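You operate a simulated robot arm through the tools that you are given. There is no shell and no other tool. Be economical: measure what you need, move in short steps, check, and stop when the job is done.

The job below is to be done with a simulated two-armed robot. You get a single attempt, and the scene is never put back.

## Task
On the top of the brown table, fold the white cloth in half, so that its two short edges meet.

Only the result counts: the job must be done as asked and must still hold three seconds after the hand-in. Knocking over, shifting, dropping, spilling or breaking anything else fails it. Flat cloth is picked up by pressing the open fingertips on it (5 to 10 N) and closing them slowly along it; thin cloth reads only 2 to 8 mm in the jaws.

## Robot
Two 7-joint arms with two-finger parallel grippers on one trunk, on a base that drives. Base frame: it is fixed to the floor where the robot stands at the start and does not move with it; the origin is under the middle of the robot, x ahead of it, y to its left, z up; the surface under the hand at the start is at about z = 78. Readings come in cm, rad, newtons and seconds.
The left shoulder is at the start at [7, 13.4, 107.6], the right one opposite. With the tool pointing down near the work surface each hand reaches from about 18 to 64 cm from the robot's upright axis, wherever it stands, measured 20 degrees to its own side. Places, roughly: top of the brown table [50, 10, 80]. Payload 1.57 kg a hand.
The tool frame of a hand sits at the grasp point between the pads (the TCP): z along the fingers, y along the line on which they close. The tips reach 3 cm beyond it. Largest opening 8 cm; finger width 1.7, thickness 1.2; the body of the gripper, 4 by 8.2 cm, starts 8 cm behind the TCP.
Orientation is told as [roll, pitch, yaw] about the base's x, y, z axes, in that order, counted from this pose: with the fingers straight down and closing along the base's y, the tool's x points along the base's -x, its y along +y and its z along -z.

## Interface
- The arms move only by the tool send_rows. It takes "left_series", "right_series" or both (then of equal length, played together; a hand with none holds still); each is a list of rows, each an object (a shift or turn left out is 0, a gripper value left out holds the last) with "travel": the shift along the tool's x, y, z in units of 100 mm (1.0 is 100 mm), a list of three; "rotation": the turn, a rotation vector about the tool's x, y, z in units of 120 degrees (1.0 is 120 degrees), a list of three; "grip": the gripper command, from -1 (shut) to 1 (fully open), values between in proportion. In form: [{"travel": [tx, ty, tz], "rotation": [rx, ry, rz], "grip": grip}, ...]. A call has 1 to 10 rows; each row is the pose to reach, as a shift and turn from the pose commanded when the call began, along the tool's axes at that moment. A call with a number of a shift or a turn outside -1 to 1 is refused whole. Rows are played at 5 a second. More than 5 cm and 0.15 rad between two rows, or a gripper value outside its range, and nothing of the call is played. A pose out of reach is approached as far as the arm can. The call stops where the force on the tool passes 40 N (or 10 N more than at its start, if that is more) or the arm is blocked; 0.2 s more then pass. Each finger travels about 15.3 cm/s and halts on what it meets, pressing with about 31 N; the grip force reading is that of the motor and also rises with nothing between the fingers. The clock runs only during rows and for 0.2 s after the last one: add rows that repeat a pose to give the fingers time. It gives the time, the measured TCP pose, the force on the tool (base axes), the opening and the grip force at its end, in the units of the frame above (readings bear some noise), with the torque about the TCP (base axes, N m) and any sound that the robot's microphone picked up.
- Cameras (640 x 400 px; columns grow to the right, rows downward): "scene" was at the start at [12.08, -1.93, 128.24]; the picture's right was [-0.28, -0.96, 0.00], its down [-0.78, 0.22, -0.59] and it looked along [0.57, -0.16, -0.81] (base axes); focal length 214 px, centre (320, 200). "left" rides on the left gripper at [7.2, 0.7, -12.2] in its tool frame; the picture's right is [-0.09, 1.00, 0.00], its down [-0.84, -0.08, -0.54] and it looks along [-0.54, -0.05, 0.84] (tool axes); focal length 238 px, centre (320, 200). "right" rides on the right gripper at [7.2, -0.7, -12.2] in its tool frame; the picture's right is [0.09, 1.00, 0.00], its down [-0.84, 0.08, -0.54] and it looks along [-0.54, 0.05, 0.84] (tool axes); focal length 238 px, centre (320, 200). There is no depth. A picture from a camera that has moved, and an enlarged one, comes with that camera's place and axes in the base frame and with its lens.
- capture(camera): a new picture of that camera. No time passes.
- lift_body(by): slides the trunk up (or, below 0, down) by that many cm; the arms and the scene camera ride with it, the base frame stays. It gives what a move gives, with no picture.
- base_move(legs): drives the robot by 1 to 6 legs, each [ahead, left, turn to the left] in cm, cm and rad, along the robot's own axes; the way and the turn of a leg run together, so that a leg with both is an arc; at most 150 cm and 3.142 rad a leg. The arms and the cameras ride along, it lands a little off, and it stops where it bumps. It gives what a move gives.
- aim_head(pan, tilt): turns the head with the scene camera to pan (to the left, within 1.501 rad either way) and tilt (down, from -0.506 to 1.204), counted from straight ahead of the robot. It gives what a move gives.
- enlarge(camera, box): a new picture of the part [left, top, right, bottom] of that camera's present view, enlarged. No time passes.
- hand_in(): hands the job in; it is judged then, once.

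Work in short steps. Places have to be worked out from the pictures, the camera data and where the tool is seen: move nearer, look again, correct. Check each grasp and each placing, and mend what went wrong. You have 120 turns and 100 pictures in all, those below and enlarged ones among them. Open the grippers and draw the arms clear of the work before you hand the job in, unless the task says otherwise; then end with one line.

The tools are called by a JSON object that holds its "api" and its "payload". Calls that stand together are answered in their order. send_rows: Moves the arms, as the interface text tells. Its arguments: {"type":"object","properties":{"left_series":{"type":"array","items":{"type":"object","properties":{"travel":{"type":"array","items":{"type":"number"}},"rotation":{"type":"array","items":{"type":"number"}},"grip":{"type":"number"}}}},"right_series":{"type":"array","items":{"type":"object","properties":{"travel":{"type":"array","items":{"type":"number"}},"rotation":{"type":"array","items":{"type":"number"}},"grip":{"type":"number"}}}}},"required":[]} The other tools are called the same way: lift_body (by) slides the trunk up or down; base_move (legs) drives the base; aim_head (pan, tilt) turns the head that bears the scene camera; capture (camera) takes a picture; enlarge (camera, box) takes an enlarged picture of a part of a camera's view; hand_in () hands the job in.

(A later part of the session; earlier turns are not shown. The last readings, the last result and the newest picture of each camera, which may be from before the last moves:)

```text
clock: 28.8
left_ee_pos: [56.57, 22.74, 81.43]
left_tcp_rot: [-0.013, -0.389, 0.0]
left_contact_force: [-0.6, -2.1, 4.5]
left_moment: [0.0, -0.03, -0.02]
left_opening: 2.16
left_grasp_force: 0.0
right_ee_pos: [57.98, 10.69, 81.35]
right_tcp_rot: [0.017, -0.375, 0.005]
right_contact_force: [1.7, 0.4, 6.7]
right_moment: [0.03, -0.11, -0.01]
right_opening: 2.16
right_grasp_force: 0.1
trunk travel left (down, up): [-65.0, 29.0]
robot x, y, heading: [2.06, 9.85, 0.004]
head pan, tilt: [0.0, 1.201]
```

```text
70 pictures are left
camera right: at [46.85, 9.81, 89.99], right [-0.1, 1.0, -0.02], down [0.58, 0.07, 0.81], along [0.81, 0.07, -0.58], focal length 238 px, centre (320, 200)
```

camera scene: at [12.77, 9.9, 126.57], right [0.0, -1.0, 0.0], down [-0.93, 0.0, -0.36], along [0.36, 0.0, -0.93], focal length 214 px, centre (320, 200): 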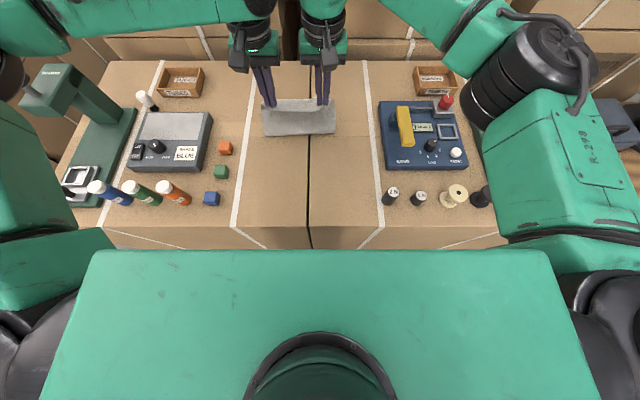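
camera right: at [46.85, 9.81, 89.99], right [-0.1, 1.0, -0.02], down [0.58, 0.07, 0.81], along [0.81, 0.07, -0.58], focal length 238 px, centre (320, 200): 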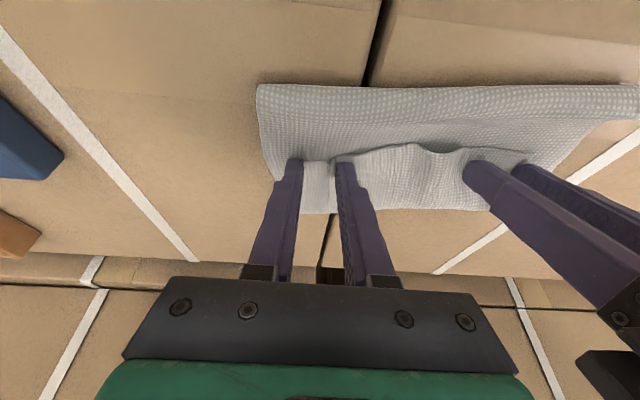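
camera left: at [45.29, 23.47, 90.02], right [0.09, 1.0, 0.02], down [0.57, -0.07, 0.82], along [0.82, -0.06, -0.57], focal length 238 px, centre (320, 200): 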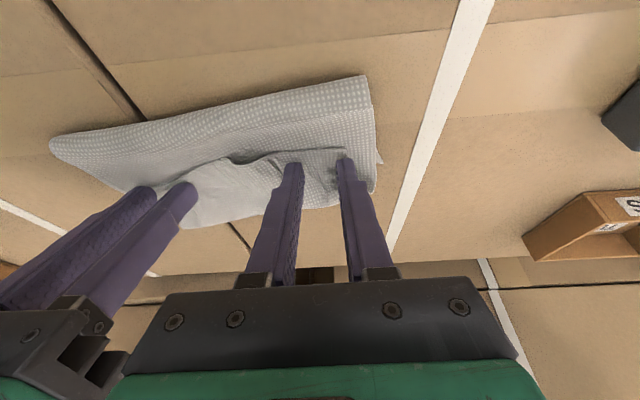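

The jaws are open to about 2.2 cm. I'll draw the hands up and back along the fingers, clear of the cloth, to look.

{"api": "send_rows", "payload": {"left_series": [{"travel": [0, 0, -0.15]}, {"travel": [0, 0, -0.4]}, {"travel": [0.1, 0.1, -0.75]}, {"travel": [0.0, 0.4, -0.95]}, {"travel": [0.0, 0.8, -0.95]}], "right_series": [{"travel": [0, 0, -0.15]}, {"travel": [0, 0, -0.4]}, {"travel": [0.1, -0.1, -0.75]}, {"travel": [0.0, -0.4, -0.95]}, {"travel": [0.0, -0.8, -0.95]}]}}

{"api": "enlarge", "payload": {"camera": "scene", "box": [220, 60, 380, 160]}}

{"api": "capture", "payload": {"camera": "right"}}

{"api": "capture", "payload": {"camera": "left"}}

```text
clock: 30.0
left_ee_pos: [53.06, 30.9, 90.3]
left_tcp_rot: [-0.013, -0.388, 0.0]
left_contact_force: [0.0, -0.1, 0.8]
left_moment: [0.01, -0.01, 0.01]
left_opening: 2.41
left_grasp_force: 0.0
right_ee_pos: [54.31, 2.33, 90.27]
right_tcp_rot: [0.015, -0.371, 0.006]
right_contact_force: [-0.8, -0.3, 0.8]
right_moment: [-0.02, -0.04, 0.0]
right_opening: 2.4
right_grasp_force: 0.1
trunk travel left (down, up): [-65.0, 29.0]
robot x, y, heading: [1.96, 9.73, -0.004]
head pan, tilt: [0.0, 1.201]
```

```text
4.00 times, centred on (300, 110) of scene
camera zoom: at [12.76, 9.87, 126.57], right [0.0, -1.0, 0.0], down [-0.93, 0.0, -0.36], along [0.36, 0.0, -0.93], focal length 858 px, centre (400, 560)
```

zoom: 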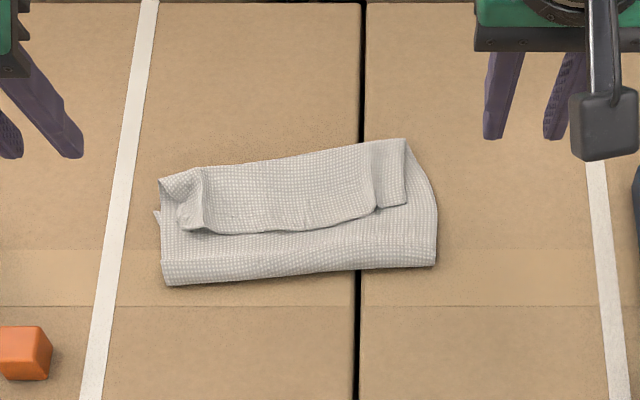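

```text
68 pictures are left
camera right: at [43.36, 1.42, 98.95], right [-0.1, 1.0, -0.02], down [0.58, 0.07, 0.81], along [0.81, 0.07, -0.59], focal length 238 px, centre (320, 200)
```

right: 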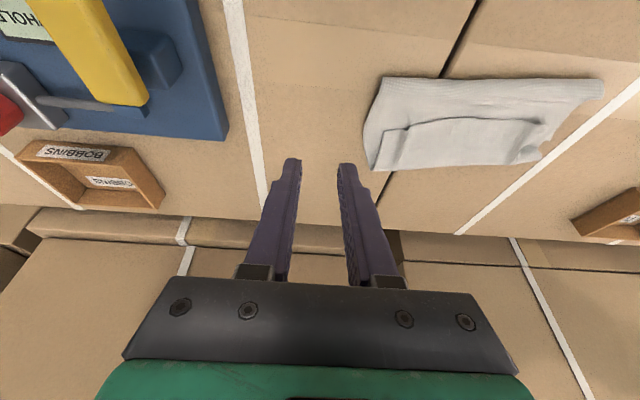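

```text
67 pictures are left
camera left: at [41.77, 31.63, 98.82], right [0.09, 1.0, 0.02], down [0.57, -0.07, 0.82], along [0.82, -0.06, -0.57], focal length 238 px, centre (320, 200)
```

left: 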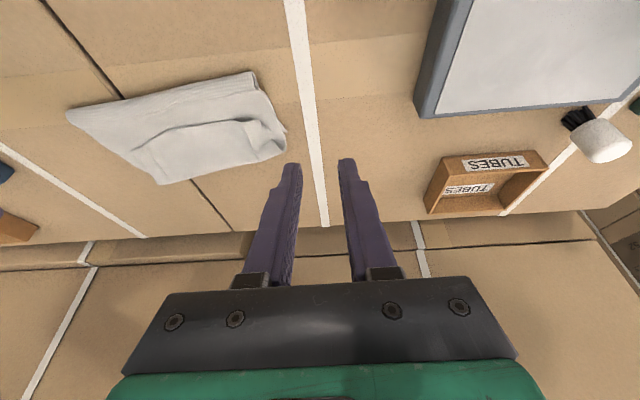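

The held edge has turned back on itself. The bottom layer is only about 7 cm deep and the top ends in a flap at x≈57, so this isn't a clean half fold. I'll look closer before unfolding it.

{"api": "enlarge", "payload": {"camera": "left", "box": [50, 50, 306, 210]}}

{"api": "enlarge", "payload": {"camera": "right", "box": [350, 50, 606, 210]}}

```text
2.50 times, centred on (178, 130) of left
camera zoom: at [41.77, 31.63, 98.82], right [0.09, 1.0, 0.02], down [0.57, -0.07, 0.82], along [0.82, -0.06, -0.57], focal length 596 px, centre (675, 375)
```

zoom: 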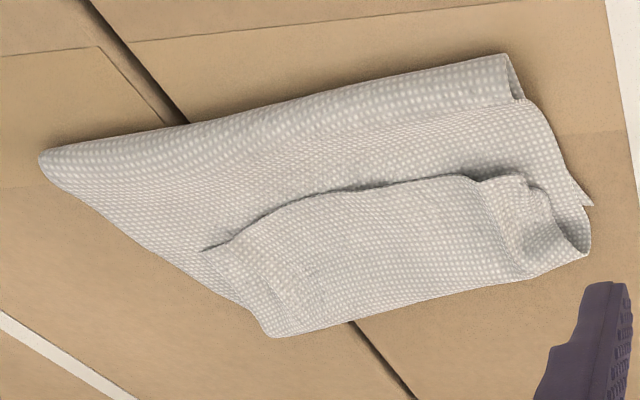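

```text
2.50 times, centred on (478, 130) of right
camera zoom: at [43.36, 1.42, 98.95], right [-0.1, 1.0, -0.02], down [0.58, 0.07, 0.81], along [0.81, 0.07, -0.59], focal length 596 px, centre (-75, 375)
```

zoom: 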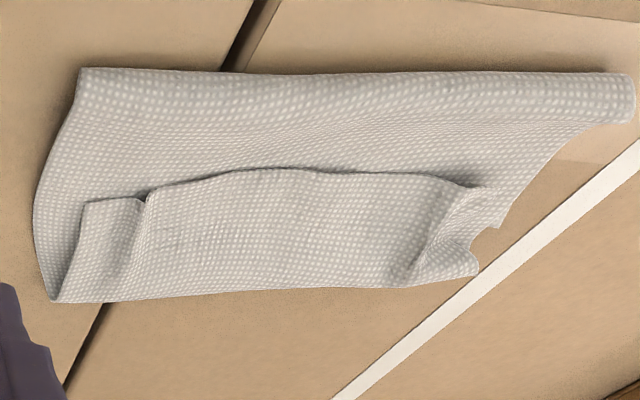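

The flap is confirmed. I'll unfold by pinching the turned-back edge at two spots and drawing it back towards the robot to flatten the cloth. Then I'll fold the far edge onto the near one, where a forward hand tilt lets the edge turn over. First the hands go over the flap.

{"api": "send_rows", "payload": {"left_series": [{"travel": [0, -0.4, 0.0], "grip": -0.2}, {"travel": [0, -0.8, 0.1]}, {"travel": [0, -0.95, 0.3]}, {"travel": [-0.01, -0.95, 0.55]}, {"travel": [-0.02, -0.95, 0.69]}, {"travel": [-0.02, -0.95, 0.69]}], "right_series": [{"travel": [0, 0.4, 0.0], "grip": -0.2}, {"travel": [-0.04, 0.8, 0.1]}, {"travel": [-0.08, 0.85, 0.3]}, {"travel": [-0.08, 0.85, 0.55]}, {"travel": [-0.08, 0.85, 0.71]}, {"travel": [-0.08, 0.85, 0.71]}]}}

{"api": "enlarge", "payload": {"camera": "left", "box": [100, 50, 420, 250]}}

{"api": "enlarge", "payload": {"camera": "right", "box": [220, 50, 540, 250]}}

```text
clock: 31.4
left_ee_pos: [55.9, 21.33, 83.97]
left_tcp_rot: [-0.014, -0.389, 0.002]
left_contact_force: [-1.0, 0.6, 0.1]
left_moment: [0.02, -0.01, -0.02]
left_opening: 3.21
left_grasp_force: 0.1
right_ee_pos: [57.75, 11.04, 83.74]
right_tcp_rot: [0.015, -0.371, 0.005]
right_contact_force: [0.8, 0.2, 0.3]
right_moment: [-0.01, 0.01, 0.03]
right_opening: 3.2
right_grasp_force: 0.1
trunk travel left (down, up): [-65.0, 29.0]
robot x, y, heading: [2.49, 10.01, -0.0]
head pan, tilt: [0.0, 1.201]
```

```text
2.00 times, centred on (260, 150) of left
camera zoom: at [44.59, 22.04, 92.52], right [0.09, 1.0, 0.02], down [0.57, -0.07, 0.82], along [0.82, -0.06, -0.57], focal length 477 px, centre (440, 300)
```

zoom: 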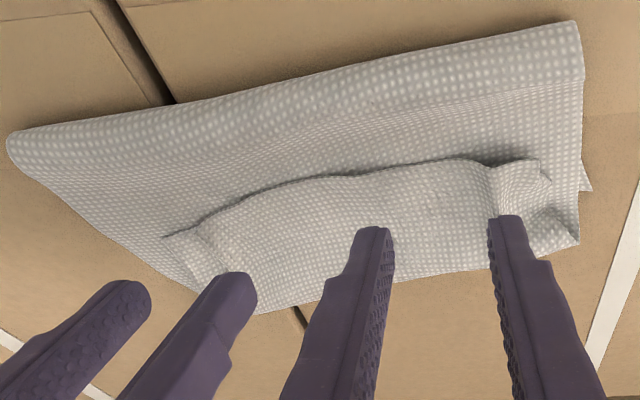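

```text
2.00 times, centred on (380, 150) of right
camera zoom: at [46.79, 10.06, 92.48], right [-0.1, 1.0, -0.02], down [0.58, 0.07, 0.81], along [0.81, 0.07, -0.59], focal length 477 px, centre (200, 300)
```

zoom: 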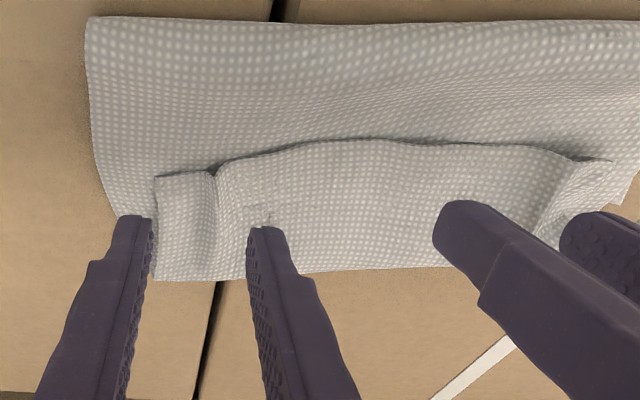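

The fingers straddle the rucks at the flap's edge. I'll shift the right hand 8 mm left and come down in small steps.

{"api": "send_rows", "payload": {"left_series": [{"travel": [0.024, 0.0, 0.06]}, {"travel": [0.048, 0.0, 0.12]}, {"travel": [0.055, 0, 0.14]}, {"travel": [0.055, 0, 0.14]}], "right_series": [{"travel": [0.024, 0.08, 0.06]}, {"travel": [0.044, 0.08, 0.11]}, {"travel": [0.05, 0.08, 0.13]}, {"travel": [0.05, 0.08, 0.13]}]}}

```text
clock: 32.4
left_ee_pos: [55.74, 21.24, 82.43]
left_tcp_rot: [-0.014, -0.388, 0.002]
left_contact_force: [0.0, 1.0, 0.3]
left_moment: [-0.04, -0.03, 0.0]
left_opening: 3.21
left_grasp_force: 0.2
right_ee_pos: [57.63, 12.05, 82.51]
right_tcp_rot: [0.012, -0.373, 0.005]
right_contact_force: [0.5, -0.1, 0.6]
right_moment: [-0.01, 0.01, 0.01]
right_opening: 3.23
right_grasp_force: 0.1
trunk travel left (down, up): [-65.0, 29.0]
robot x, y, heading: [2.3, 10.09, -0.002]
head pan, tilt: [0.0, 1.201]
```

{"api": "send_rows", "payload": {"left_series": [{"travel": [0.015, 0.0, 0.037]}, {"travel": [0.03, 0.0, 0.074]}, {"travel": [0.037, 0, 0.093]}, {"travel": [0.037, 0, 0.093]}], "right_series": [{"travel": [0.015, 0.0, 0.037]}, {"travel": [0.03, 0.0, 0.074]}, {"travel": [0.037, 0, 0.093]}, {"travel": [0.037, 0, 0.093]}]}}

```text
clock: 33.4
left_ee_pos: [55.51, 21.6, 81.77]
left_tcp_rot: [-0.013, -0.387, 0.001]
left_contact_force: [0.0, -0.3, -0.1]
left_moment: [0.0, 0.04, -0.01]
left_opening: 3.2
left_grasp_force: 0.0
left hand out of reach, approached as far as the arm can: row 2, 3, 4
right_ee_pos: [57.88, 12.09, 81.39]
right_tcp_rot: [0.015, -0.371, 0.005]
right_contact_force: [-0.4, -0.1, 0.1]
right_moment: [-0.03, 0.01, 0.01]
right_opening: 3.22
right_grasp_force: 0.0
trunk travel left (down, up): [-65.0, 29.0]
robot x, y, heading: [2.18, 9.46, -0.003]
head pan, tilt: [0.0, 1.201]
```

The left is at its reach limit, so I'll tilt it 6° further forward and continue to contact with both.

{"api": "send_rows", "payload": {"left_series": [{"rotation": [0, -0.03, 0]}, {"rotation": [0, -0.055, 0]}, {"travel": [0.015, 0, 0.037], "rotation": [0, -0.055, 0]}, {"travel": [0.015, 0, 0.037], "rotation": [0, -0.055, 0]}], "right_series": [{"travel": [0.0, 0.0, 0.0]}, {"travel": [0.004, 0.0, 0.009]}, {"travel": [0.007, 0, 0.018]}, {"travel": [0.007, 0, 0.018]}]}}

```text
clock: 34.4
left_ee_pos: [55.62, 21.48, 81.26]
left_tcp_rot: [-0.011, -0.506, 0.002]
left_contact_force: [0.0, -0.4, 2.9]
left_moment: [0.0, -0.02, -0.01]
left_opening: 3.19
left_grasp_force: 0.1
right_ee_pos: [57.84, 12.09, 81.42]
right_tcp_rot: [0.015, -0.373, 0.005]
right_contact_force: [0.0, -1.0, 3.9]
right_moment: [0.03, -0.01, -0.01]
right_opening: 3.19
right_grasp_force: 0.0
trunk travel left (down, up): [-65.0, 29.0]
robot x, y, heading: [2.45, 9.84, 0.0]
head pan, tilt: [0.0, 1.201]
```

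Both are in light contact at 3–4 N. I'll press another 0.7 mm and close slowly.

{"api": "send_rows", "payload": {"left_series": [{"travel": [0.003, 0, 0.007], "grip": -0.2}, {"travel": [0.003, 0, 0.007], "grip": -0.3}, {"travel": [0.003, 0, 0.007], "grip": -0.4}, {"travel": [0.003, 0, 0.007], "grip": -0.5}, {"travel": [0.003, 0, 0.007], "grip": -0.6}, {"travel": [0.003, 0, 0.007], "grip": -0.7}, {"travel": [0.003, 0, 0.007], "grip": -0.8}, {"travel": [0.003, 0, 0.007], "grip": -0.9}, {"travel": [0.003, 0, 0.007], "grip": -1}, {"travel": [0.003, 0, 0.007], "grip": -1}], "right_series": [{"travel": [0.003, 0, 0.006], "grip": -0.2}, {"travel": [0.003, 0, 0.006], "grip": -0.3}, {"travel": [0.003, 0, 0.006], "grip": -0.4}, {"travel": [0.003, 0, 0.006], "grip": -0.5}, {"travel": [0.003, 0, 0.006], "grip": -0.6}, {"travel": [0.003, 0, 0.006], "grip": -0.7}, {"travel": [0.003, 0, 0.006], "grip": -0.8}, {"travel": [0.003, 0, 0.006], "grip": -0.9}, {"travel": [0.003, 0, 0.006], "grip": -1}, {"travel": [0.003, 0, 0.006], "grip": -1}]}}

{"api": "enlarge", "payload": {"camera": "left", "box": [100, 50, 420, 250]}}

{"api": "enlarge", "payload": {"camera": "right", "box": [220, 50, 540, 250]}}

```text
clock: 36.6
left_ee_pos: [55.43, 21.7, 81.16]
left_tcp_rot: [-0.014, -0.507, 0.001]
left_contact_force: [1.0, -8.8, 7.3]
left_moment: [-0.28, -0.1, 0.01]
left_opening: 0.19
left_grasp_force: 23.1
right_ee_pos: [57.53, 12.14, 81.38]
right_tcp_rot: [0.016, -0.373, 0.006]
right_contact_force: [-0.7, 8.9, 6.3]
right_moment: [0.33, 0.02, 0.0]
right_opening: 0.2
right_grasp_force: 24.0
trunk travel left (down, up): [-65.0, 29.0]
robot x, y, heading: [2.35, 10.19, -0.004]
head pan, tilt: [0.0, 1.201]
```

```text
2.00 times, centred on (260, 150) of left
camera zoom: at [43.3, 22.3, 88.5], right [0.09, 1.0, 0.03], down [0.47, -0.07, 0.88], along [0.88, -0.06, -0.47], focal length 477 px, centre (440, 300)
```

zoom: 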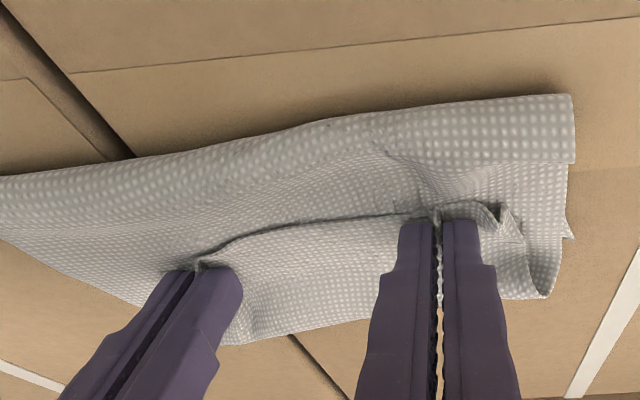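

```text
2.00 times, centred on (380, 150) of right
camera zoom: at [46.57, 11.14, 89.98], right [-0.1, 1.0, -0.02], down [0.58, 0.07, 0.81], along [0.81, 0.07, -0.58], focal length 477 px, centre (200, 300)
```

zoom: 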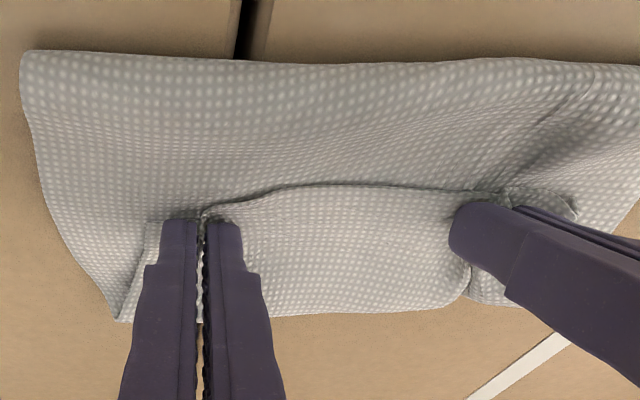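

Both hold 2 mm of the flap edge. I'll lift and move back towards the robot, returning the hands to upright on the way.

{"api": "send_rows", "payload": {"left_series": [{"travel": [-0.073, 0, -0.131]}, {"travel": [-0.058, 0, -0.311], "rotation": [0, 0.05, 0]}, {"travel": [0.044, 0, -0.539], "rotation": [0, 0.1, 0]}, {"travel": [0.171, 0, -0.724], "rotation": [0, 0.15, 0]}, {"travel": [0.32, 0, -0.865], "rotation": [0, 0.2, 0]}, {"travel": [0.497, 0, -0.96], "rotation": [0, 0.242, 0]}, {"travel": [0.497, 0, -0.96], "rotation": [0, 0.242, 0]}], "right_series": [{"travel": [-0.055, 0, -0.14]}, {"travel": [-0.016, 0, -0.316], "rotation": [0, 0.04, 0]}, {"travel": [0.115, 0, -0.528], "rotation": [0, 0.08, 0]}, {"travel": [0.266, 0, -0.694], "rotation": [0, 0.12, 0]}, {"travel": [0.434, 0, -0.814], "rotation": [0, 0.15, 0]}, {"travel": [0.62, 0, -0.887], "rotation": [0, 0.178, 0]}, {"travel": [0.62, 0, -0.887], "rotation": [0, 0.178, 0]}]}}

{"api": "enlarge", "payload": {"camera": "scene", "box": [200, 60, 424, 200]}}

{"api": "capture", "payload": {"camera": "right"}}

```text
clock: 38.2
left_ee_pos: [46.55, 21.85, 87.03]
left_tcp_rot: [-0.014, 0.005, -0.003]
left_contact_force: [2.5, -5.4, 0.0]
left_moment: [-0.18, -0.06, 0.07]
left_opening: 0.18
left_grasp_force: 23.3
right_ee_pos: [48.84, 12.13, 87.12]
right_tcp_rot: [0.013, 0.004, 0.008]
right_contact_force: [-2.1, 5.6, 0.4]
right_moment: [0.21, 0.08, -0.01]
right_opening: 0.21
right_grasp_force: 23.0
trunk travel left (down, up): [-65.0, 29.0]
robot x, y, heading: [2.04, 9.71, -0.001]
head pan, tilt: [0.0, 1.201]
```

```text
2.86 times, centred on (312, 130) of scene
camera zoom: at [12.85, 9.93, 126.56], right [0.0, -1.0, 0.0], down [-0.93, 0.0, -0.36], along [0.36, 0.0, -0.93], focal length 613 px, centre (343, 400)
```

zoom: 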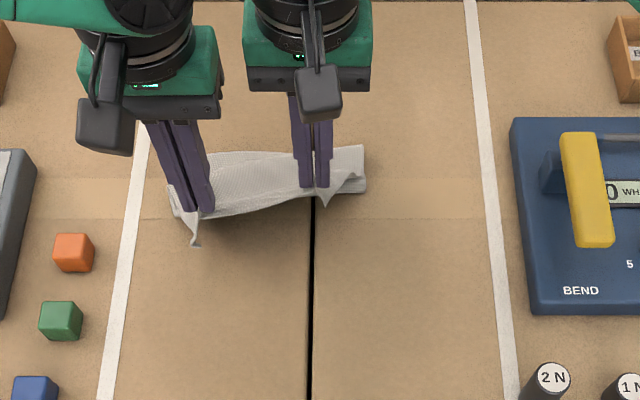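

```text
59 pictures are left
camera right: at [41.86, 11.2, 99.28], right [-0.1, 0.99, 0.01], down [0.84, 0.08, 0.54], along [0.54, 0.07, -0.84], focal length 238 px, centre (320, 200)
```

right: 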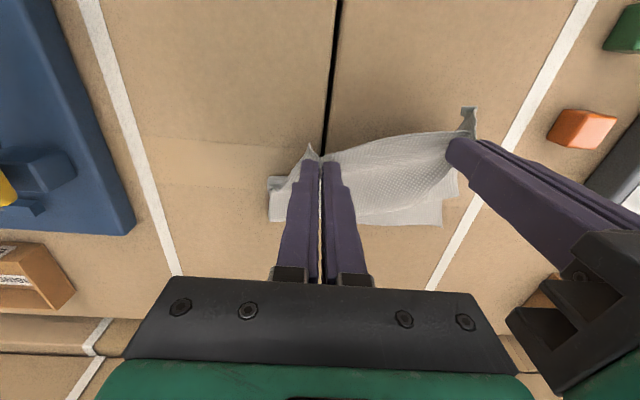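

The flap came away cleanly. I'll carry on back and down to lay the near edge out flat.

{"api": "send_rows", "payload": {"left_series": [{"travel": [0.2, 0, 0.0]}, {"travel": [0.4, 0, 0.05]}, {"travel": [0.6, 0, 0.12]}, {"travel": [0.75, 0, 0.2]}, {"travel": [0.88, 0, 0.3]}, {"travel": [0.95, 0, 0.36]}], "right_series": [{"travel": [0.24, 0, 0.0]}, {"travel": [0.48, 0, 0.05]}, {"travel": [0.7, 0, 0.12]}, {"travel": [0.85, 0, 0.2]}, {"travel": [0.95, 0, 0.3]}, {"travel": [1.0, 0, 0.36]}]}}

{"api": "send_rows", "payload": {"left_series": [{"travel": [0.1, 0, 0.06]}, {"travel": [0.18, 0.02, 0.12]}, {"travel": [0.24, 0.03, 0.16]}, {"travel": [0.24, 0.03, 0.18]}], "right_series": [{"travel": [0.15, 0, 0.06]}, {"travel": [0.28, -0.02, 0.12]}, {"travel": [0.38, -0.03, 0.16]}, {"travel": [0.38, -0.03, 0.18]}]}}

{"api": "enlarge", "payload": {"camera": "scene", "box": [200, 60, 424, 200]}}

```text
clock: 39.6
left_ee_pos: [37.18, 21.7, 83.64]
left_tcp_rot: [-0.014, 0.001, -0.004]
left_contact_force: [0.8, -5.9, -0.2]
left_moment: [-0.16, -0.06, 0.07]
left_opening: 0.19
left_grasp_force: 23.5
right_ee_pos: [38.92, 11.81, 83.51]
right_tcp_rot: [0.014, 0.004, 0.009]
right_contact_force: [-1.5, 5.7, 0.9]
right_moment: [0.18, 0.03, -0.01]
right_opening: 0.22
right_grasp_force: 24.0
trunk travel left (down, up): [-65.0, 29.0]
robot x, y, heading: [2.36, 10.23, -0.0]
head pan, tilt: [0.0, 1.201]
```

```text
clock: 40.6
left_ee_pos: [34.99, 22.07, 82.06]
left_tcp_rot: [-0.014, 0.008, -0.004]
left_contact_force: [1.4, -14.5, -0.5]
left_moment: [-0.45, -0.07, 0.1]
left_opening: 0.18
left_grasp_force: 23.5
right_ee_pos: [35.06, 11.58, 81.76]
right_tcp_rot: [0.017, 0.002, 0.01]
right_contact_force: [-1.7, 15.3, 2.0]
right_moment: [0.5, 0.03, -0.05]
right_opening: 0.21
right_grasp_force: 23.4
trunk travel left (down, up): [-65.0, 29.0]
robot x, y, heading: [2.19, 9.87, -0.002]
head pan, tilt: [0.0, 1.201]
```

```text
2.86 times, centred on (312, 130) of scene
camera zoom: at [12.83, 9.95, 126.56], right [0.0, -1.0, 0.0], down [-0.93, 0.0, -0.36], along [0.36, 0.0, -0.93], focal length 613 px, centre (343, 400)
```

zoom: 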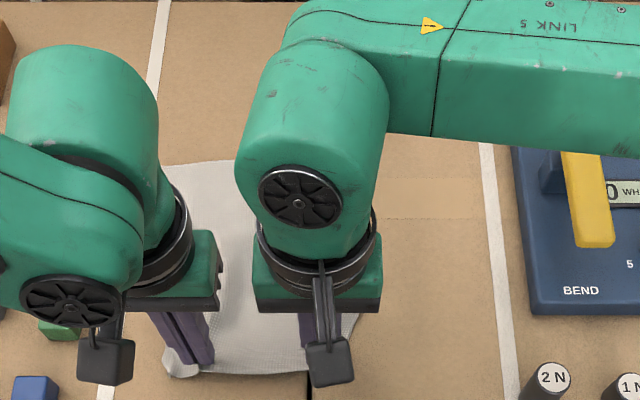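

The cloth is laid back and its far edge is now near x≈57. I'll lower onto the table, open slowly and lift clear to look.

{"api": "send_rows", "payload": {"left_series": [{"travel": [0.02, 0, 0.06]}, {"travel": [0.02, 0, 0.08], "grip": -0.9}, {"travel": [0.02, 0, 0.08], "grip": -0.75}, {"travel": [0.02, 0, 0.08], "grip": -0.6}, {"travel": [0.02, 0, 0.08], "grip": -0.4}, {"travel": [0.02, 0, 0.08], "grip": -0.2}, {"travel": [0.02, 0, 0.0], "grip": -0.2}, {"travel": [0.02, 0.05, -0.3]}, {"travel": [0.0, 0.3, -0.6]}], "right_series": [{"travel": [0.02, 0, 0.04]}, {"travel": [0.02, 0, 0.05], "grip": -0.9}, {"travel": [0.02, 0, 0.05], "grip": -0.75}, {"travel": [0.02, 0, 0.05], "grip": -0.6}, {"travel": [0.02, 0, 0.05], "grip": -0.4}, {"travel": [0.02, 0, 0.05], "grip": -0.2}, {"travel": [0.02, 0, 0.0], "grip": -0.2}, {"travel": [0.02, -0.05, -0.3]}, {"travel": [0.0, -0.3, -0.6]}]}}

{"api": "send_rows", "payload": {"left_series": [{"travel": [0, 0.4, -0.1]}, {"travel": [0, 0.8, -0.2]}], "right_series": [{"travel": [0, -0.4, -0.1]}, {"travel": [0, -0.8, -0.2]}]}}

{"api": "enlarge", "payload": {"camera": "scene", "box": [200, 70, 424, 210]}}

```text
clock: 42.6
left_ee_pos: [35.21, 24.7, 88.14]
left_tcp_rot: [-0.011, 0.004, -0.003]
left_contact_force: [0.0, 0.6, 0.7]
left_moment: [-0.01, -0.04, -0.02]
left_opening: 3.24
left_grasp_force: 0.1
left hand out of reach, approached as far as the arm can: row 1, 2, 3, 4, 5, 6, 7, 8, 9
right_ee_pos: [34.95, 8.39, 87.82]
right_tcp_rot: [0.013, -0.002, 0.008]
right_contact_force: [0.6, -0.4, 0.3]
right_moment: [0.01, 0.0, -0.04]
right_opening: 3.19
right_grasp_force: 0.2
trunk travel left (down, up): [-65.0, 29.0]
robot x, y, heading: [2.06, 9.7, -0.001]
head pan, tilt: [0.0, 1.201]
```

```text
clock: 43.2
left_ee_pos: [35.36, 32.95, 89.84]
left_tcp_rot: [-0.013, 0.002, -0.002]
left_contact_force: [0.0, 1.6, 0.3]
left_moment: [0.02, -0.03, 0.03]
left_opening: 3.2
left_grasp_force: 0.0
right_ee_pos: [34.91, 0.32, 89.68]
right_tcp_rot: [0.012, 0.0, 0.011]
right_contact_force: [-0.3, -0.1, -0.8]
right_moment: [-0.04, -0.03, 0.0]
right_opening: 3.18
right_grasp_force: 0.1
trunk travel left (down, up): [-65.0, 29.0]
robot x, y, heading: [2.05, 9.98, -0.007]
head pan, tilt: [0.0, 1.201]
```

```text
2.86 times, centred on (312, 140) of scene
camera zoom: at [12.68, 10.03, 126.57], right [0.0, -1.0, 0.0], down [-0.93, 0.0, -0.36], along [0.36, 0.0, -0.93], focal length 613 px, centre (343, 371)
```

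zoom: 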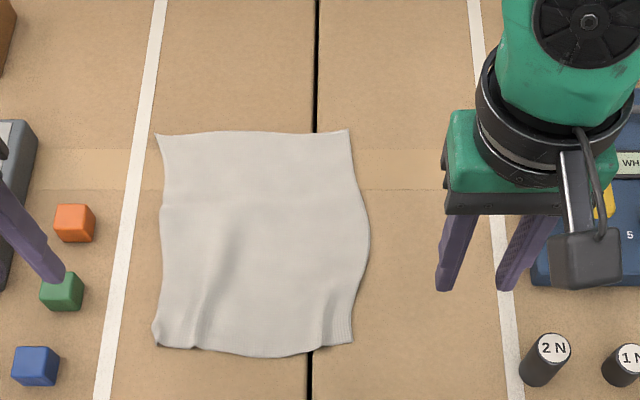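

The cloth is flat again, with far corners about A(56.9,28.6) and B(57.4,9.5) and near corners D(33.8,26.3) and C(34.2,9.2). This time I'll yaw the hands 90° so they close along x across the far edge. That stands the edge up in the jaws and avoids a turned-back flap. I'll rotate both hands, cameras outward, while moving ahead.

{"api": "send_rows", "payload": {"left_series": [{"travel": [-0.09, -0.04, 0], "rotation": [0, 0, 0.07]}, {"travel": [-0.18, -0.08, -0.02], "rotation": [0, 0, 0.14]}, {"travel": [-0.27, -0.12, -0.04], "rotation": [0, 0, 0.21]}, {"travel": [-0.36, -0.16, -0.06], "rotation": [0, 0, 0.28]}, {"travel": [-0.45, -0.2, -0.08], "rotation": [0, 0, 0.35]}, {"travel": [-0.54, -0.24, -0.1], "rotation": [0, 0, 0.42]}, {"travel": [-0.63, -0.28, -0.1], "rotation": [0, 0, 0.49]}, {"travel": [-0.72, -0.32, -0.1], "rotation": [0, 0, 0.56]}, {"travel": [-0.81, -0.36, -0.1], "rotation": [0, 0, 0.63]}, {"travel": [-0.9, -0.4, -0.1], "rotation": [0, 0, 0.7]}], "right_series": [{"travel": [-0.09, 0.04, 0], "rotation": [0, 0, -0.07]}, {"travel": [-0.18, 0.08, -0.02], "rotation": [0, 0, -0.14]}, {"travel": [-0.27, 0.12, -0.04], "rotation": [0, 0, -0.21]}, {"travel": [-0.36, 0.16, -0.06], "rotation": [0, 0, -0.28]}, {"travel": [-0.45, 0.2, -0.08], "rotation": [0, 0, -0.35]}, {"travel": [-0.54, 0.24, -0.1], "rotation": [0, 0, -0.42]}, {"travel": [-0.63, 0.28, -0.1], "rotation": [0, 0, -0.49]}, {"travel": [-0.72, 0.32, -0.1], "rotation": [0, 0, -0.56]}, {"travel": [-0.81, 0.36, -0.1], "rotation": [0, 0, -0.63]}, {"travel": [-0.9, 0.4, -0.1], "rotation": [0, 0, -0.7]}]}}

```text
clock: 45.4
left_ee_pos: [44.25, 28.9, 90.78]
left_tcp_rot: [-0.003, -0.013, -1.475]
left_contact_force: [0.2, -0.1, 0.5]
left_moment: [0.02, -0.04, 0.01]
left_opening: 3.2
left_grasp_force: 0.0
right_ee_pos: [35.74, 6.67, 91.92]
right_tcp_rot: [-0.099, -0.055, 1.238]
right_contact_force: [-0.5, 0.6, 0.0]
right_moment: [0.03, -0.04, 0.01]
right_opening: 3.21
right_grasp_force: 0.0
right hand out of reach, approached as far as the arm can: row 7, 8, 9, 10
trunk travel left (down, up): [-65.0, 29.0]
robot x, y, heading: [2.51, 9.4, 0.0]
head pan, tilt: [0.0, 1.201]
```

The left turned fine, but the right's wrist won't turn that way. I'll turn the right hand the other way, to yaw −90°. The jaws are symmetric and its camera still clears the left hand.

{"api": "send_rows", "payload": {"right_series": [{"rotation": [0, 0, 0.07]}, {"rotation": [0, 0, 0.14]}, {"rotation": [0, 0, 0.21]}, {"rotation": [0, 0, 0.28]}, {"rotation": [0, 0, 0.35]}, {"rotation": [0, 0, 0.42]}, {"rotation": [0, 0, 0.49]}, {"rotation": [0, 0, 0.56]}, {"rotation": [0, 0, 0.63]}, {"rotation": [0, 0, 0.7]}]}}

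{"api": "send_rows", "payload": {"right_series": [{"rotation": [0, 0, 0.07]}, {"rotation": [0, 0, 0.14]}, {"rotation": [0, 0, 0.21]}, {"rotation": [0, 0, 0.28]}, {"rotation": [0, 0, 0.35]}, {"rotation": [0, 0, 0.42]}, {"rotation": [0, 0, 0.49]}, {"rotation": [0, 0, 0.56]}, {"rotation": [0, 0, 0.63]}, {"rotation": [0, 0, 0.7]}]}}

```text
clock: 47.6
left_ee_pos: [44.33, 28.97, 90.77]
left_tcp_rot: [-0.005, -0.01, -1.469]
left_contact_force: [0.3, -0.7, -0.9]
left_moment: [0.0, 0.0, -0.01]
left_opening: 3.21
left_grasp_force: 0.0
right_ee_pos: [36.4, 6.77, 92.05]
right_tcp_rot: [0.042, -0.103, -0.238]
right_contact_force: [0.1, -0.1, 1.0]
right_moment: [-0.04, 0.0, 0.0]
right_opening: 3.19
right_grasp_force: 0.0
trunk travel left (down, up): [-65.0, 29.0]
robot x, y, heading: [2.19, 9.88, -0.003]
head pan, tilt: [0.0, 1.201]
```

```text
clock: 49.8
left_ee_pos: [44.4, 28.96, 90.61]
left_tcp_rot: [-0.005, -0.012, -1.468]
left_contact_force: [-0.1, 0.5, 0.3]
left_moment: [0.03, 0.02, 0.02]
left_opening: 3.22
left_grasp_force: 0.0
right_ee_pos: [36.51, 6.81, 92.33]
right_tcp_rot: [0.106, 0.033, -1.702]
right_contact_force: [-0.2, 0.4, 0.3]
right_moment: [0.02, 0.0, 0.0]
right_opening: 3.19
right_grasp_force: 0.1
trunk travel left (down, up): [-65.0, 29.0]
robot x, y, heading: [2.07, 9.73, -0.002]
head pan, tilt: [0.0, 1.201]
```

The right hand turns fine this way. Now I'll square up both hands and move them ahead over the far edge.

{"api": "send_rows", "payload": {"left_series": [{"travel": [-0.08, 0.2, 0], "rotation": [0, 0, 0.049]}, {"travel": [-0.16, 0.4, 0], "rotation": [0, 0, 0.049]}, {"travel": [-0.24, 0.6, 0], "rotation": [0, 0, 0.049]}, {"travel": [-0.3, 0.78, 0], "rotation": [0, 0, 0.049]}, {"travel": [-0.31, 0.8, 0], "rotation": [0, 0, 0.049]}], "right_series": [{"travel": [0.13, 0.22, 0], "rotation": [0.026, -0.004, -0.03]}, {"travel": [0.26, 0.44, 0], "rotation": [0.052, -0.009, -0.063]}, {"travel": [0.39, 0.66, 0], "rotation": [0.052, -0.009, -0.063]}, {"travel": [0.5, 0.86, 0], "rotation": [0.052, -0.009, -0.063]}, {"travel": [0.54, 0.9, 0], "rotation": [0.052, -0.009, -0.063]}]}}

{"api": "send_rows", "payload": {"left_series": [{"travel": [0, 0.1, 0.05]}, {"travel": [0, 0.2, 0.1]}, {"travel": [0, 0.3, 0.15]}, {"travel": [0, 0.3, 0.2]}], "right_series": [{"travel": [0, 0.25, 0.05]}, {"travel": [0, 0.5, 0.1]}, {"travel": [0, 0.75, 0.2]}, {"travel": [0, 0.95, 0.35]}]}}

{"api": "enlarge", "payload": {"camera": "scene", "box": [200, 60, 424, 200]}}

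```text
clock: 51.0
left_ee_pos: [52.85, 26.74, 90.97]
left_tcp_rot: [-0.002, -0.011, -1.573]
left_contact_force: [0.0, 0.5, 0.3]
left_moment: [-0.02, -0.01, 0.02]
left_opening: 3.19
left_grasp_force: 0.1
right_ee_pos: [46.06, 10.79, 93.36]
right_tcp_rot: [-0.002, 0.007, -1.568]
right_contact_force: [0.0, 0.8, -1.0]
right_moment: [0.0, -0.01, 0.0]
right_opening: 3.18
right_grasp_force: 0.1
trunk travel left (down, up): [-65.0, 29.0]
robot x, y, heading: [2.46, 9.81, 0.0]
head pan, tilt: [0.0, 1.201]
```

```text
clock: 52.0
left_ee_pos: [55.57, 26.63, 88.71]
left_tcp_rot: [-0.001, -0.012, -1.571]
left_contact_force: [-0.2, 0.2, -0.1]
left_moment: [0.02, -0.01, 0.01]
left_opening: 3.2
left_grasp_force: 0.1
right_ee_pos: [55.55, 11.16, 89.43]
right_tcp_rot: [0.0, 0.006, -1.565]
right_contact_force: [-1.0, -0.7, -0.4]
right_moment: [0.01, -0.01, 0.05]
right_opening: 3.21
right_grasp_force: 0.1
trunk travel left (down, up): [-65.0, 29.0]
robot x, y, heading: [2.19, 10.13, -0.006]
head pan, tilt: [0.0, 1.201]
```

```text
2.86 times, centred on (312, 130) of scene
camera zoom: at [12.9, 10.0, 126.55], right [0.0, -1.0, 0.0], down [-0.93, 0.0, -0.36], along [0.36, 0.0, -0.93], focal length 613 px, centre (343, 400)
```

zoom: 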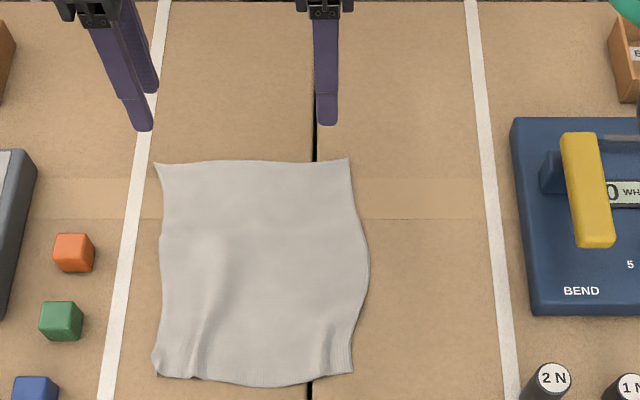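

Both hands are upright over the far edge. I'll check the edge position against the fingers from the wrist cameras.

{"api": "capture", "payload": {"camera": "left"}}

{"api": "capture", "payload": {"camera": "right"}}

```text
55 pictures are left
camera left: at [56.34, 33.99, 100.92], right [1.0, -0.09, 0.0], down [-0.08, -0.83, 0.55], along [-0.05, -0.55, -0.83], focal length 238 px, centre (320, 200)
```

left: 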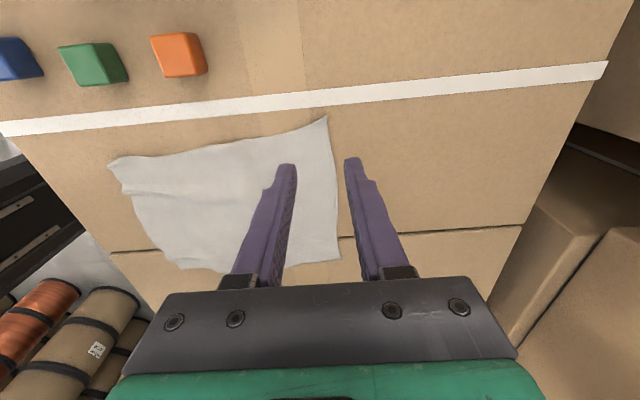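

```text
54 pictures are left
camera right: at [54.88, 18.15, 101.71], right [1.0, 0.1, 0.0], down [0.08, -0.84, 0.54], along [0.05, -0.53, -0.84], focal length 238 px, centre (320, 200)
```

right: 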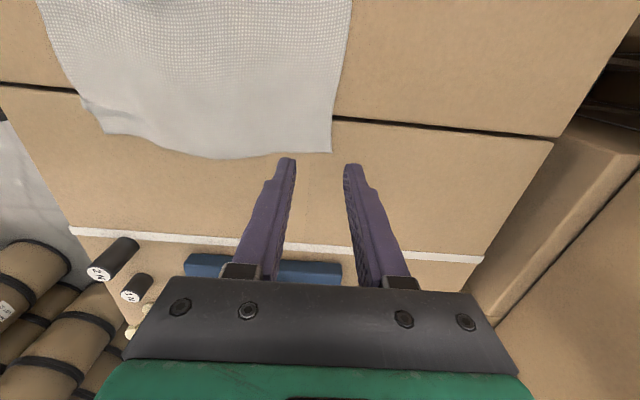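

The edge is at x≈56.5 at the left pick and 57.0 at the right. I'll position the jaws so the outer finger sits just past the edge and the inner one on the cloth, then descend to near contact.

{"api": "send_rows", "payload": {"left_series": [{"travel": [0, -0.04, 0.3]}, {"travel": [0, -0.045, 0.55]}, {"travel": [0, -0.045, 0.72]}, {"travel": [0, -0.045, 0.735]}, {"travel": [0, -0.045, 0.735]}], "right_series": [{"travel": [-0.02, 0, 0.3]}, {"travel": [-0.02, 0.005, 0.6]}, {"travel": [-0.02, 0.005, 0.78]}, {"travel": [-0.02, 0.005, 0.8]}, {"travel": [-0.02, 0.005, 0.8]}]}}

{"api": "enlarge", "payload": {"camera": "left", "box": [200, 80, 440, 230]}}

{"api": "enlarge", "payload": {"camera": "right", "box": [200, 80, 440, 230]}}

```text
clock: 53.2
left_ee_pos: [53.8, 27.54, 82.22]
left_tcp_rot: [-0.005, -0.012, -1.572]
left_contact_force: [0.2, 0.2, 1.1]
left_moment: [0.0, 0.0, -0.01]
left_opening: 3.22
left_grasp_force: 0.1
left hand out of reach, approached as far as the arm can: row 1, 2, 3, 4, 5
right_ee_pos: [55.49, 10.88, 81.69]
right_tcp_rot: [0.001, 0.006, -1.567]
right_contact_force: [-0.6, 0.5, -0.5]
right_moment: [0.0, 0.0, 0.04]
right_opening: 3.2
right_grasp_force: 0.0
trunk travel left (down, up): [-65.0, 29.0]
robot x, y, heading: [2.44, 10.01, -0.002]
head pan, tilt: [0.0, 1.201]
```

```text
2.67 times, centred on (320, 155) of left
camera zoom: at [54.5, 34.72, 94.46], right [1.0, -0.09, 0.0], down [-0.08, -0.83, 0.55], along [-0.05, -0.55, -0.83], focal length 636 px, centre (320, 320)
```

zoom: 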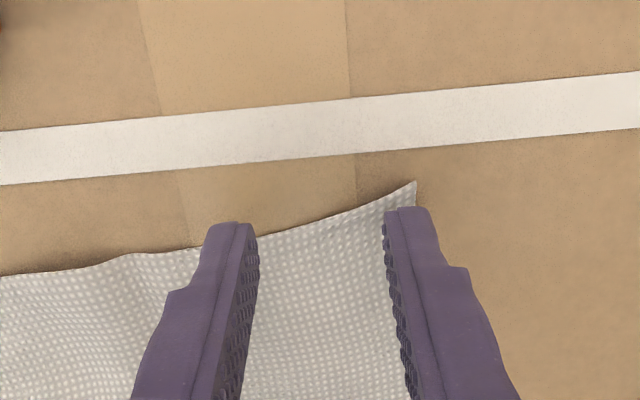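

```text
2.67 times, centred on (320, 155) of right
camera zoom: at [54.9, 17.93, 93.78], right [1.0, 0.1, 0.0], down [0.08, -0.84, 0.54], along [0.05, -0.53, -0.84], focal length 636 px, centre (320, 320)
```

zoom: 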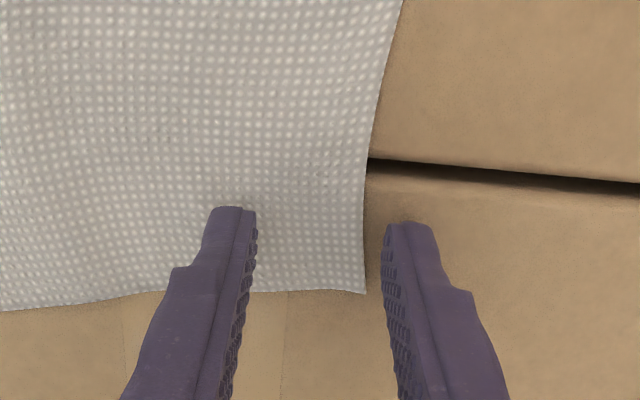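

The right is set, but the left again runs out of reach low down. I'll raise the hands and shift the base 3 cm right and slightly ahead, which gives the left arm a better angle.

{"api": "send_rows", "payload": {"left_series": [{"travel": [0, 0, -0.3]}, {"travel": [0, 0, -0.5]}], "right_series": [{"travel": [0, 0, -0.3]}, {"travel": [0, 0, -0.5]}]}}

{"api": "base_move", "payload": {"legs": [[0.3, -3.5, 0]]}}

```text
clock: 53.8
left_ee_pos: [53.67, 27.42, 87.44]
left_tcp_rot: [-0.003, -0.01, -1.571]
left_contact_force: [-1.3, 0.3, -0.2]
left_moment: [0.01, 0.03, 0.01]
left_opening: 3.23
left_grasp_force: 0.1
right_ee_pos: [55.4, 10.67, 86.65]
right_tcp_rot: [0.0, 0.008, -1.566]
right_contact_force: [0.3, 1.0, 0.6]
right_moment: [0.0, 0.0, 0.01]
right_opening: 3.22
right_grasp_force: 0.0
trunk travel left (down, up): [-65.0, 29.0]
robot x, y, heading: [2.04, 9.74, -0.0]
head pan, tilt: [0.0, 1.201]
```

```text
clock: 54.6
left_ee_pos: [53.94, 24.03, 87.35]
left_tcp_rot: [-0.003, -0.013, -1.573]
left_contact_force: [-0.6, 0.4, 0.2]
left_moment: [0.02, 0.0, -0.03]
left_opening: 3.16
left_grasp_force: 0.0
right_ee_pos: [55.79, 7.21, 86.73]
right_tcp_rot: [-0.002, 0.005, -1.564]
right_contact_force: [0.0, -0.4, -0.9]
right_moment: [0.0, 0.02, -0.02]
right_opening: 3.21
right_grasp_force: 0.0
trunk travel left (down, up): [-65.0, 29.0]
robot x, y, heading: [2.39, 6.6, 0.001]
head pan, tilt: [0.0, 1.201]
```

{"api": "send_rows", "payload": {"left_series": [{"travel": [0.2, 0.06, 0]}, {"travel": [0.27, 0.115, 0.2]}, {"travel": [0.27, 0.115, 0.4]}, {"travel": [0.27, 0.115, 0.56]}, {"travel": [0.27, 0.115, 0.56]}], "right_series": [{"travel": [0.2, -0.02, 0]}, {"travel": [0.37, -0.02, 0.2]}, {"travel": [0.37, -0.02, 0.4]}, {"travel": [0.37, -0.02, 0.5]}, {"travel": [0.37, -0.02, 0.5]}]}}

{"api": "enlarge", "payload": {"camera": "left", "box": [200, 80, 440, 230]}}

{"api": "enlarge", "payload": {"camera": "right", "box": [200, 80, 440, 230]}}

```text
clock: 55.8
left_ee_pos: [55.01, 26.44, 81.77]
left_tcp_rot: [-0.005, -0.011, -1.57]
left_contact_force: [0.2, 0.4, -0.4]
left_moment: [-0.01, 0.0, 0.01]
left_opening: 3.22
left_grasp_force: 0.0
right_ee_pos: [55.36, 10.99, 81.87]
right_tcp_rot: [-0.002, 0.006, -1.565]
right_contact_force: [0.6, 0.4, 0.5]
right_moment: [0.01, -0.03, -0.01]
right_opening: 3.2
right_grasp_force: 0.1
trunk travel left (down, up): [-65.0, 29.0]
robot x, y, heading: [2.87, 6.54, -0.0]
head pan, tilt: [0.0, 1.201]
```

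```text
2.67 times, centred on (320, 155) of left
camera zoom: at [55.78, 33.76, 93.9], right [1.0, -0.09, 0.0], down [-0.08, -0.83, 0.55], along [-0.05, -0.55, -0.83], focal length 636 px, centre (320, 320)
```

zoom: 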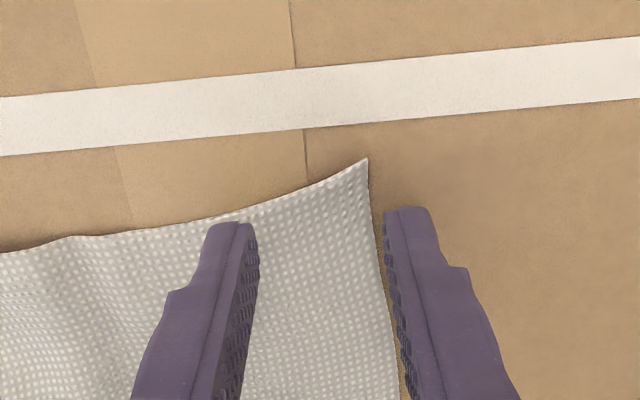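

```text
2.67 times, centred on (320, 155) of right
camera zoom: at [54.83, 17.93, 93.97], right [1.0, 0.1, 0.0], down [0.08, -0.84, 0.54], along [0.05, -0.53, -0.84], focal length 636 px, centre (320, 320)
```

zoom: 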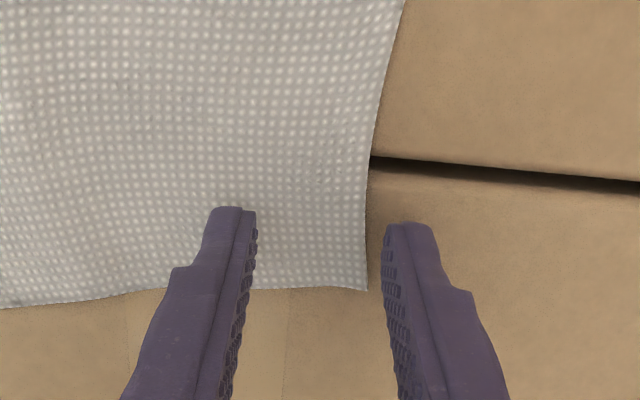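

Reach is fine now and both outer fingers sit just beyond the edge. I'll descend to contact in small steps.

{"api": "send_rows", "payload": {"left_series": [{"travel": [0, 0, 0.03]}, {"travel": [0, 0, 0.05]}, {"travel": [0, 0, 0.06]}, {"travel": [0, 0, 0.06]}], "right_series": [{"travel": [0, 0, 0.03]}, {"travel": [0, 0, 0.06]}, {"travel": [0, 0, 0.07]}, {"travel": [0, 0, 0.07]}]}}

```text
clock: 56.8
left_ee_pos: [54.81, 26.55, 81.41]
left_tcp_rot: [0.0, -0.012, -1.573]
left_contact_force: [-0.3, -0.7, -0.5]
left_moment: [-0.03, -0.02, -0.04]
left_opening: 3.2
left_grasp_force: 0.1
right_ee_pos: [55.54, 10.81, 81.11]
right_tcp_rot: [0.004, 0.008, -1.566]
right_contact_force: [-0.4, -0.7, 11.1]
right_moment: [-0.15, 0.25, 0.03]
right_opening: 3.17
right_grasp_force: 0.0
trunk travel left (down, up): [-65.0, 29.0]
robot x, y, heading: [2.34, 6.3, -0.002]
head pan, tilt: [0.0, 1.201]
```

{"api": "send_rows", "payload": {"left_series": [{"travel": [0, 0, 0.012]}, {"travel": [0, 0, 0.024]}, {"travel": [0, 0, 0.024]}]}}

```text
clock: 57.6
left_ee_pos: [54.72, 26.64, 81.26]
left_tcp_rot: [0.0, -0.012, -1.572]
left_contact_force: [1.0, 0.1, 1.1]
left_moment: [-0.01, 0.01, 0.0]
left_opening: 3.19
left_grasp_force: 0.0
right_ee_pos: [55.43, 10.9, 81.12]
right_tcp_rot: [0.002, 0.008, -1.568]
right_contact_force: [1.9, -1.7, 15.5]
right_moment: [-0.14, 0.3, 0.03]
right_opening: 3.06
right_grasp_force: 0.2
trunk travel left (down, up): [-65.0, 29.0]
robot x, y, heading: [2.28, 6.19, -0.004]
head pan, tilt: [0.0, 1.201]
```

{"api": "send_rows", "payload": {"left_series": [{"travel": [0, 0.03, -0.02]}, {"travel": [0, 0.035, 0.0]}, {"travel": [0, 0.035, 0.012]}, {"travel": [0, 0.035, 0.012]}]}}

```text
clock: 58.6
left_ee_pos: [54.71, 26.82, 81.13]
left_tcp_rot: [0.0, -0.012, -1.573]
left_contact_force: [-0.1, -0.9, 0.9]
left_moment: [0.03, -0.04, -0.01]
left_opening: 3.19
left_grasp_force: 0.1
left hand out of reach, approached as far as the arm can: row 1, 2, 3, 4
right_ee_pos: [55.28, 10.85, 81.08]
right_tcp_rot: [0.002, 0.006, -1.569]
right_contact_force: [1.9, -1.3, 18.2]
right_moment: [-0.17, 0.32, 0.07]
right_opening: 3.03
right_grasp_force: 0.0
trunk travel left (down, up): [-65.0, 29.0]
robot x, y, heading: [2.61, 6.38, -0.001]
head pan, tilt: [0.0, 1.201]
```

The left is at its limit at x 54.7, so I'll open its jaws a bit wider to get the outer finger past the edge, then press again.

{"api": "send_rows", "payload": {"left_series": [{"travel": [0, -0.03, -0.04], "grip": -0.03}, {"travel": [0, -0.03, -0.04]}, {"travel": [0, -0.03, 0.0]}, {"travel": [0, -0.03, 0.01]}, {"travel": [0, -0.03, 0.01]}], "right_series": [{"travel": [0, 0, -0.007]}, {"travel": [0, 0, -0.007]}, {"travel": [0, 0, -0.007]}, {"travel": [0, 0, -0.007]}, {"travel": [0, 0, -0.007]}]}}

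{"api": "enlarge", "payload": {"camera": "left", "box": [200, 80, 440, 230]}}

{"api": "enlarge", "payload": {"camera": "right", "box": [200, 80, 440, 230]}}

```text
clock: 59.8
left_ee_pos: [54.42, 26.74, 81.17]
left_tcp_rot: [-0.001, -0.01, -1.571]
left_contact_force: [-0.6, 0.4, 15.1]
left_moment: [-0.03, 0.33, -0.04]
left_opening: 3.91
left_grasp_force: 0.2
right_ee_pos: [55.29, 10.85, 81.14]
right_tcp_rot: [0.002, 0.008, -1.565]
right_contact_force: [0.4, -1.3, 0.0]
right_moment: [-0.01, -0.01, 0.0]
right_opening: 3.2
right_grasp_force: 0.0
trunk travel left (down, up): [-65.0, 29.0]
robot x, y, heading: [2.31, 6.11, 0.001]
head pan, tilt: [0.0, 1.201]
```

```text
2.67 times, centred on (320, 155) of left
camera zoom: at [55.17, 34.01, 93.3], right [1.0, -0.09, 0.0], down [-0.08, -0.83, 0.55], along [-0.05, -0.55, -0.83], focal length 636 px, centre (320, 320)
```

zoom: 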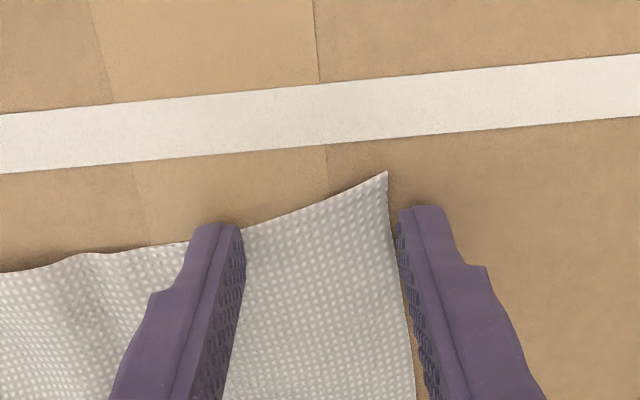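

```text
2.67 times, centred on (320, 155) of right
camera zoom: at [54.68, 17.9, 93.39], right [1.0, 0.1, 0.0], down [0.08, -0.84, 0.54], along [0.05, -0.53, -0.84], focal length 636 px, centre (320, 320)
```

zoom: 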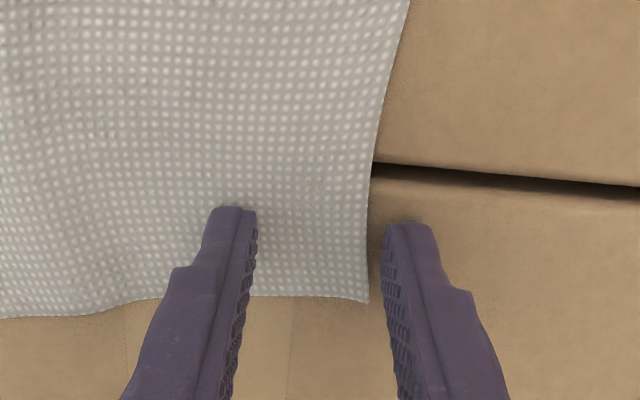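

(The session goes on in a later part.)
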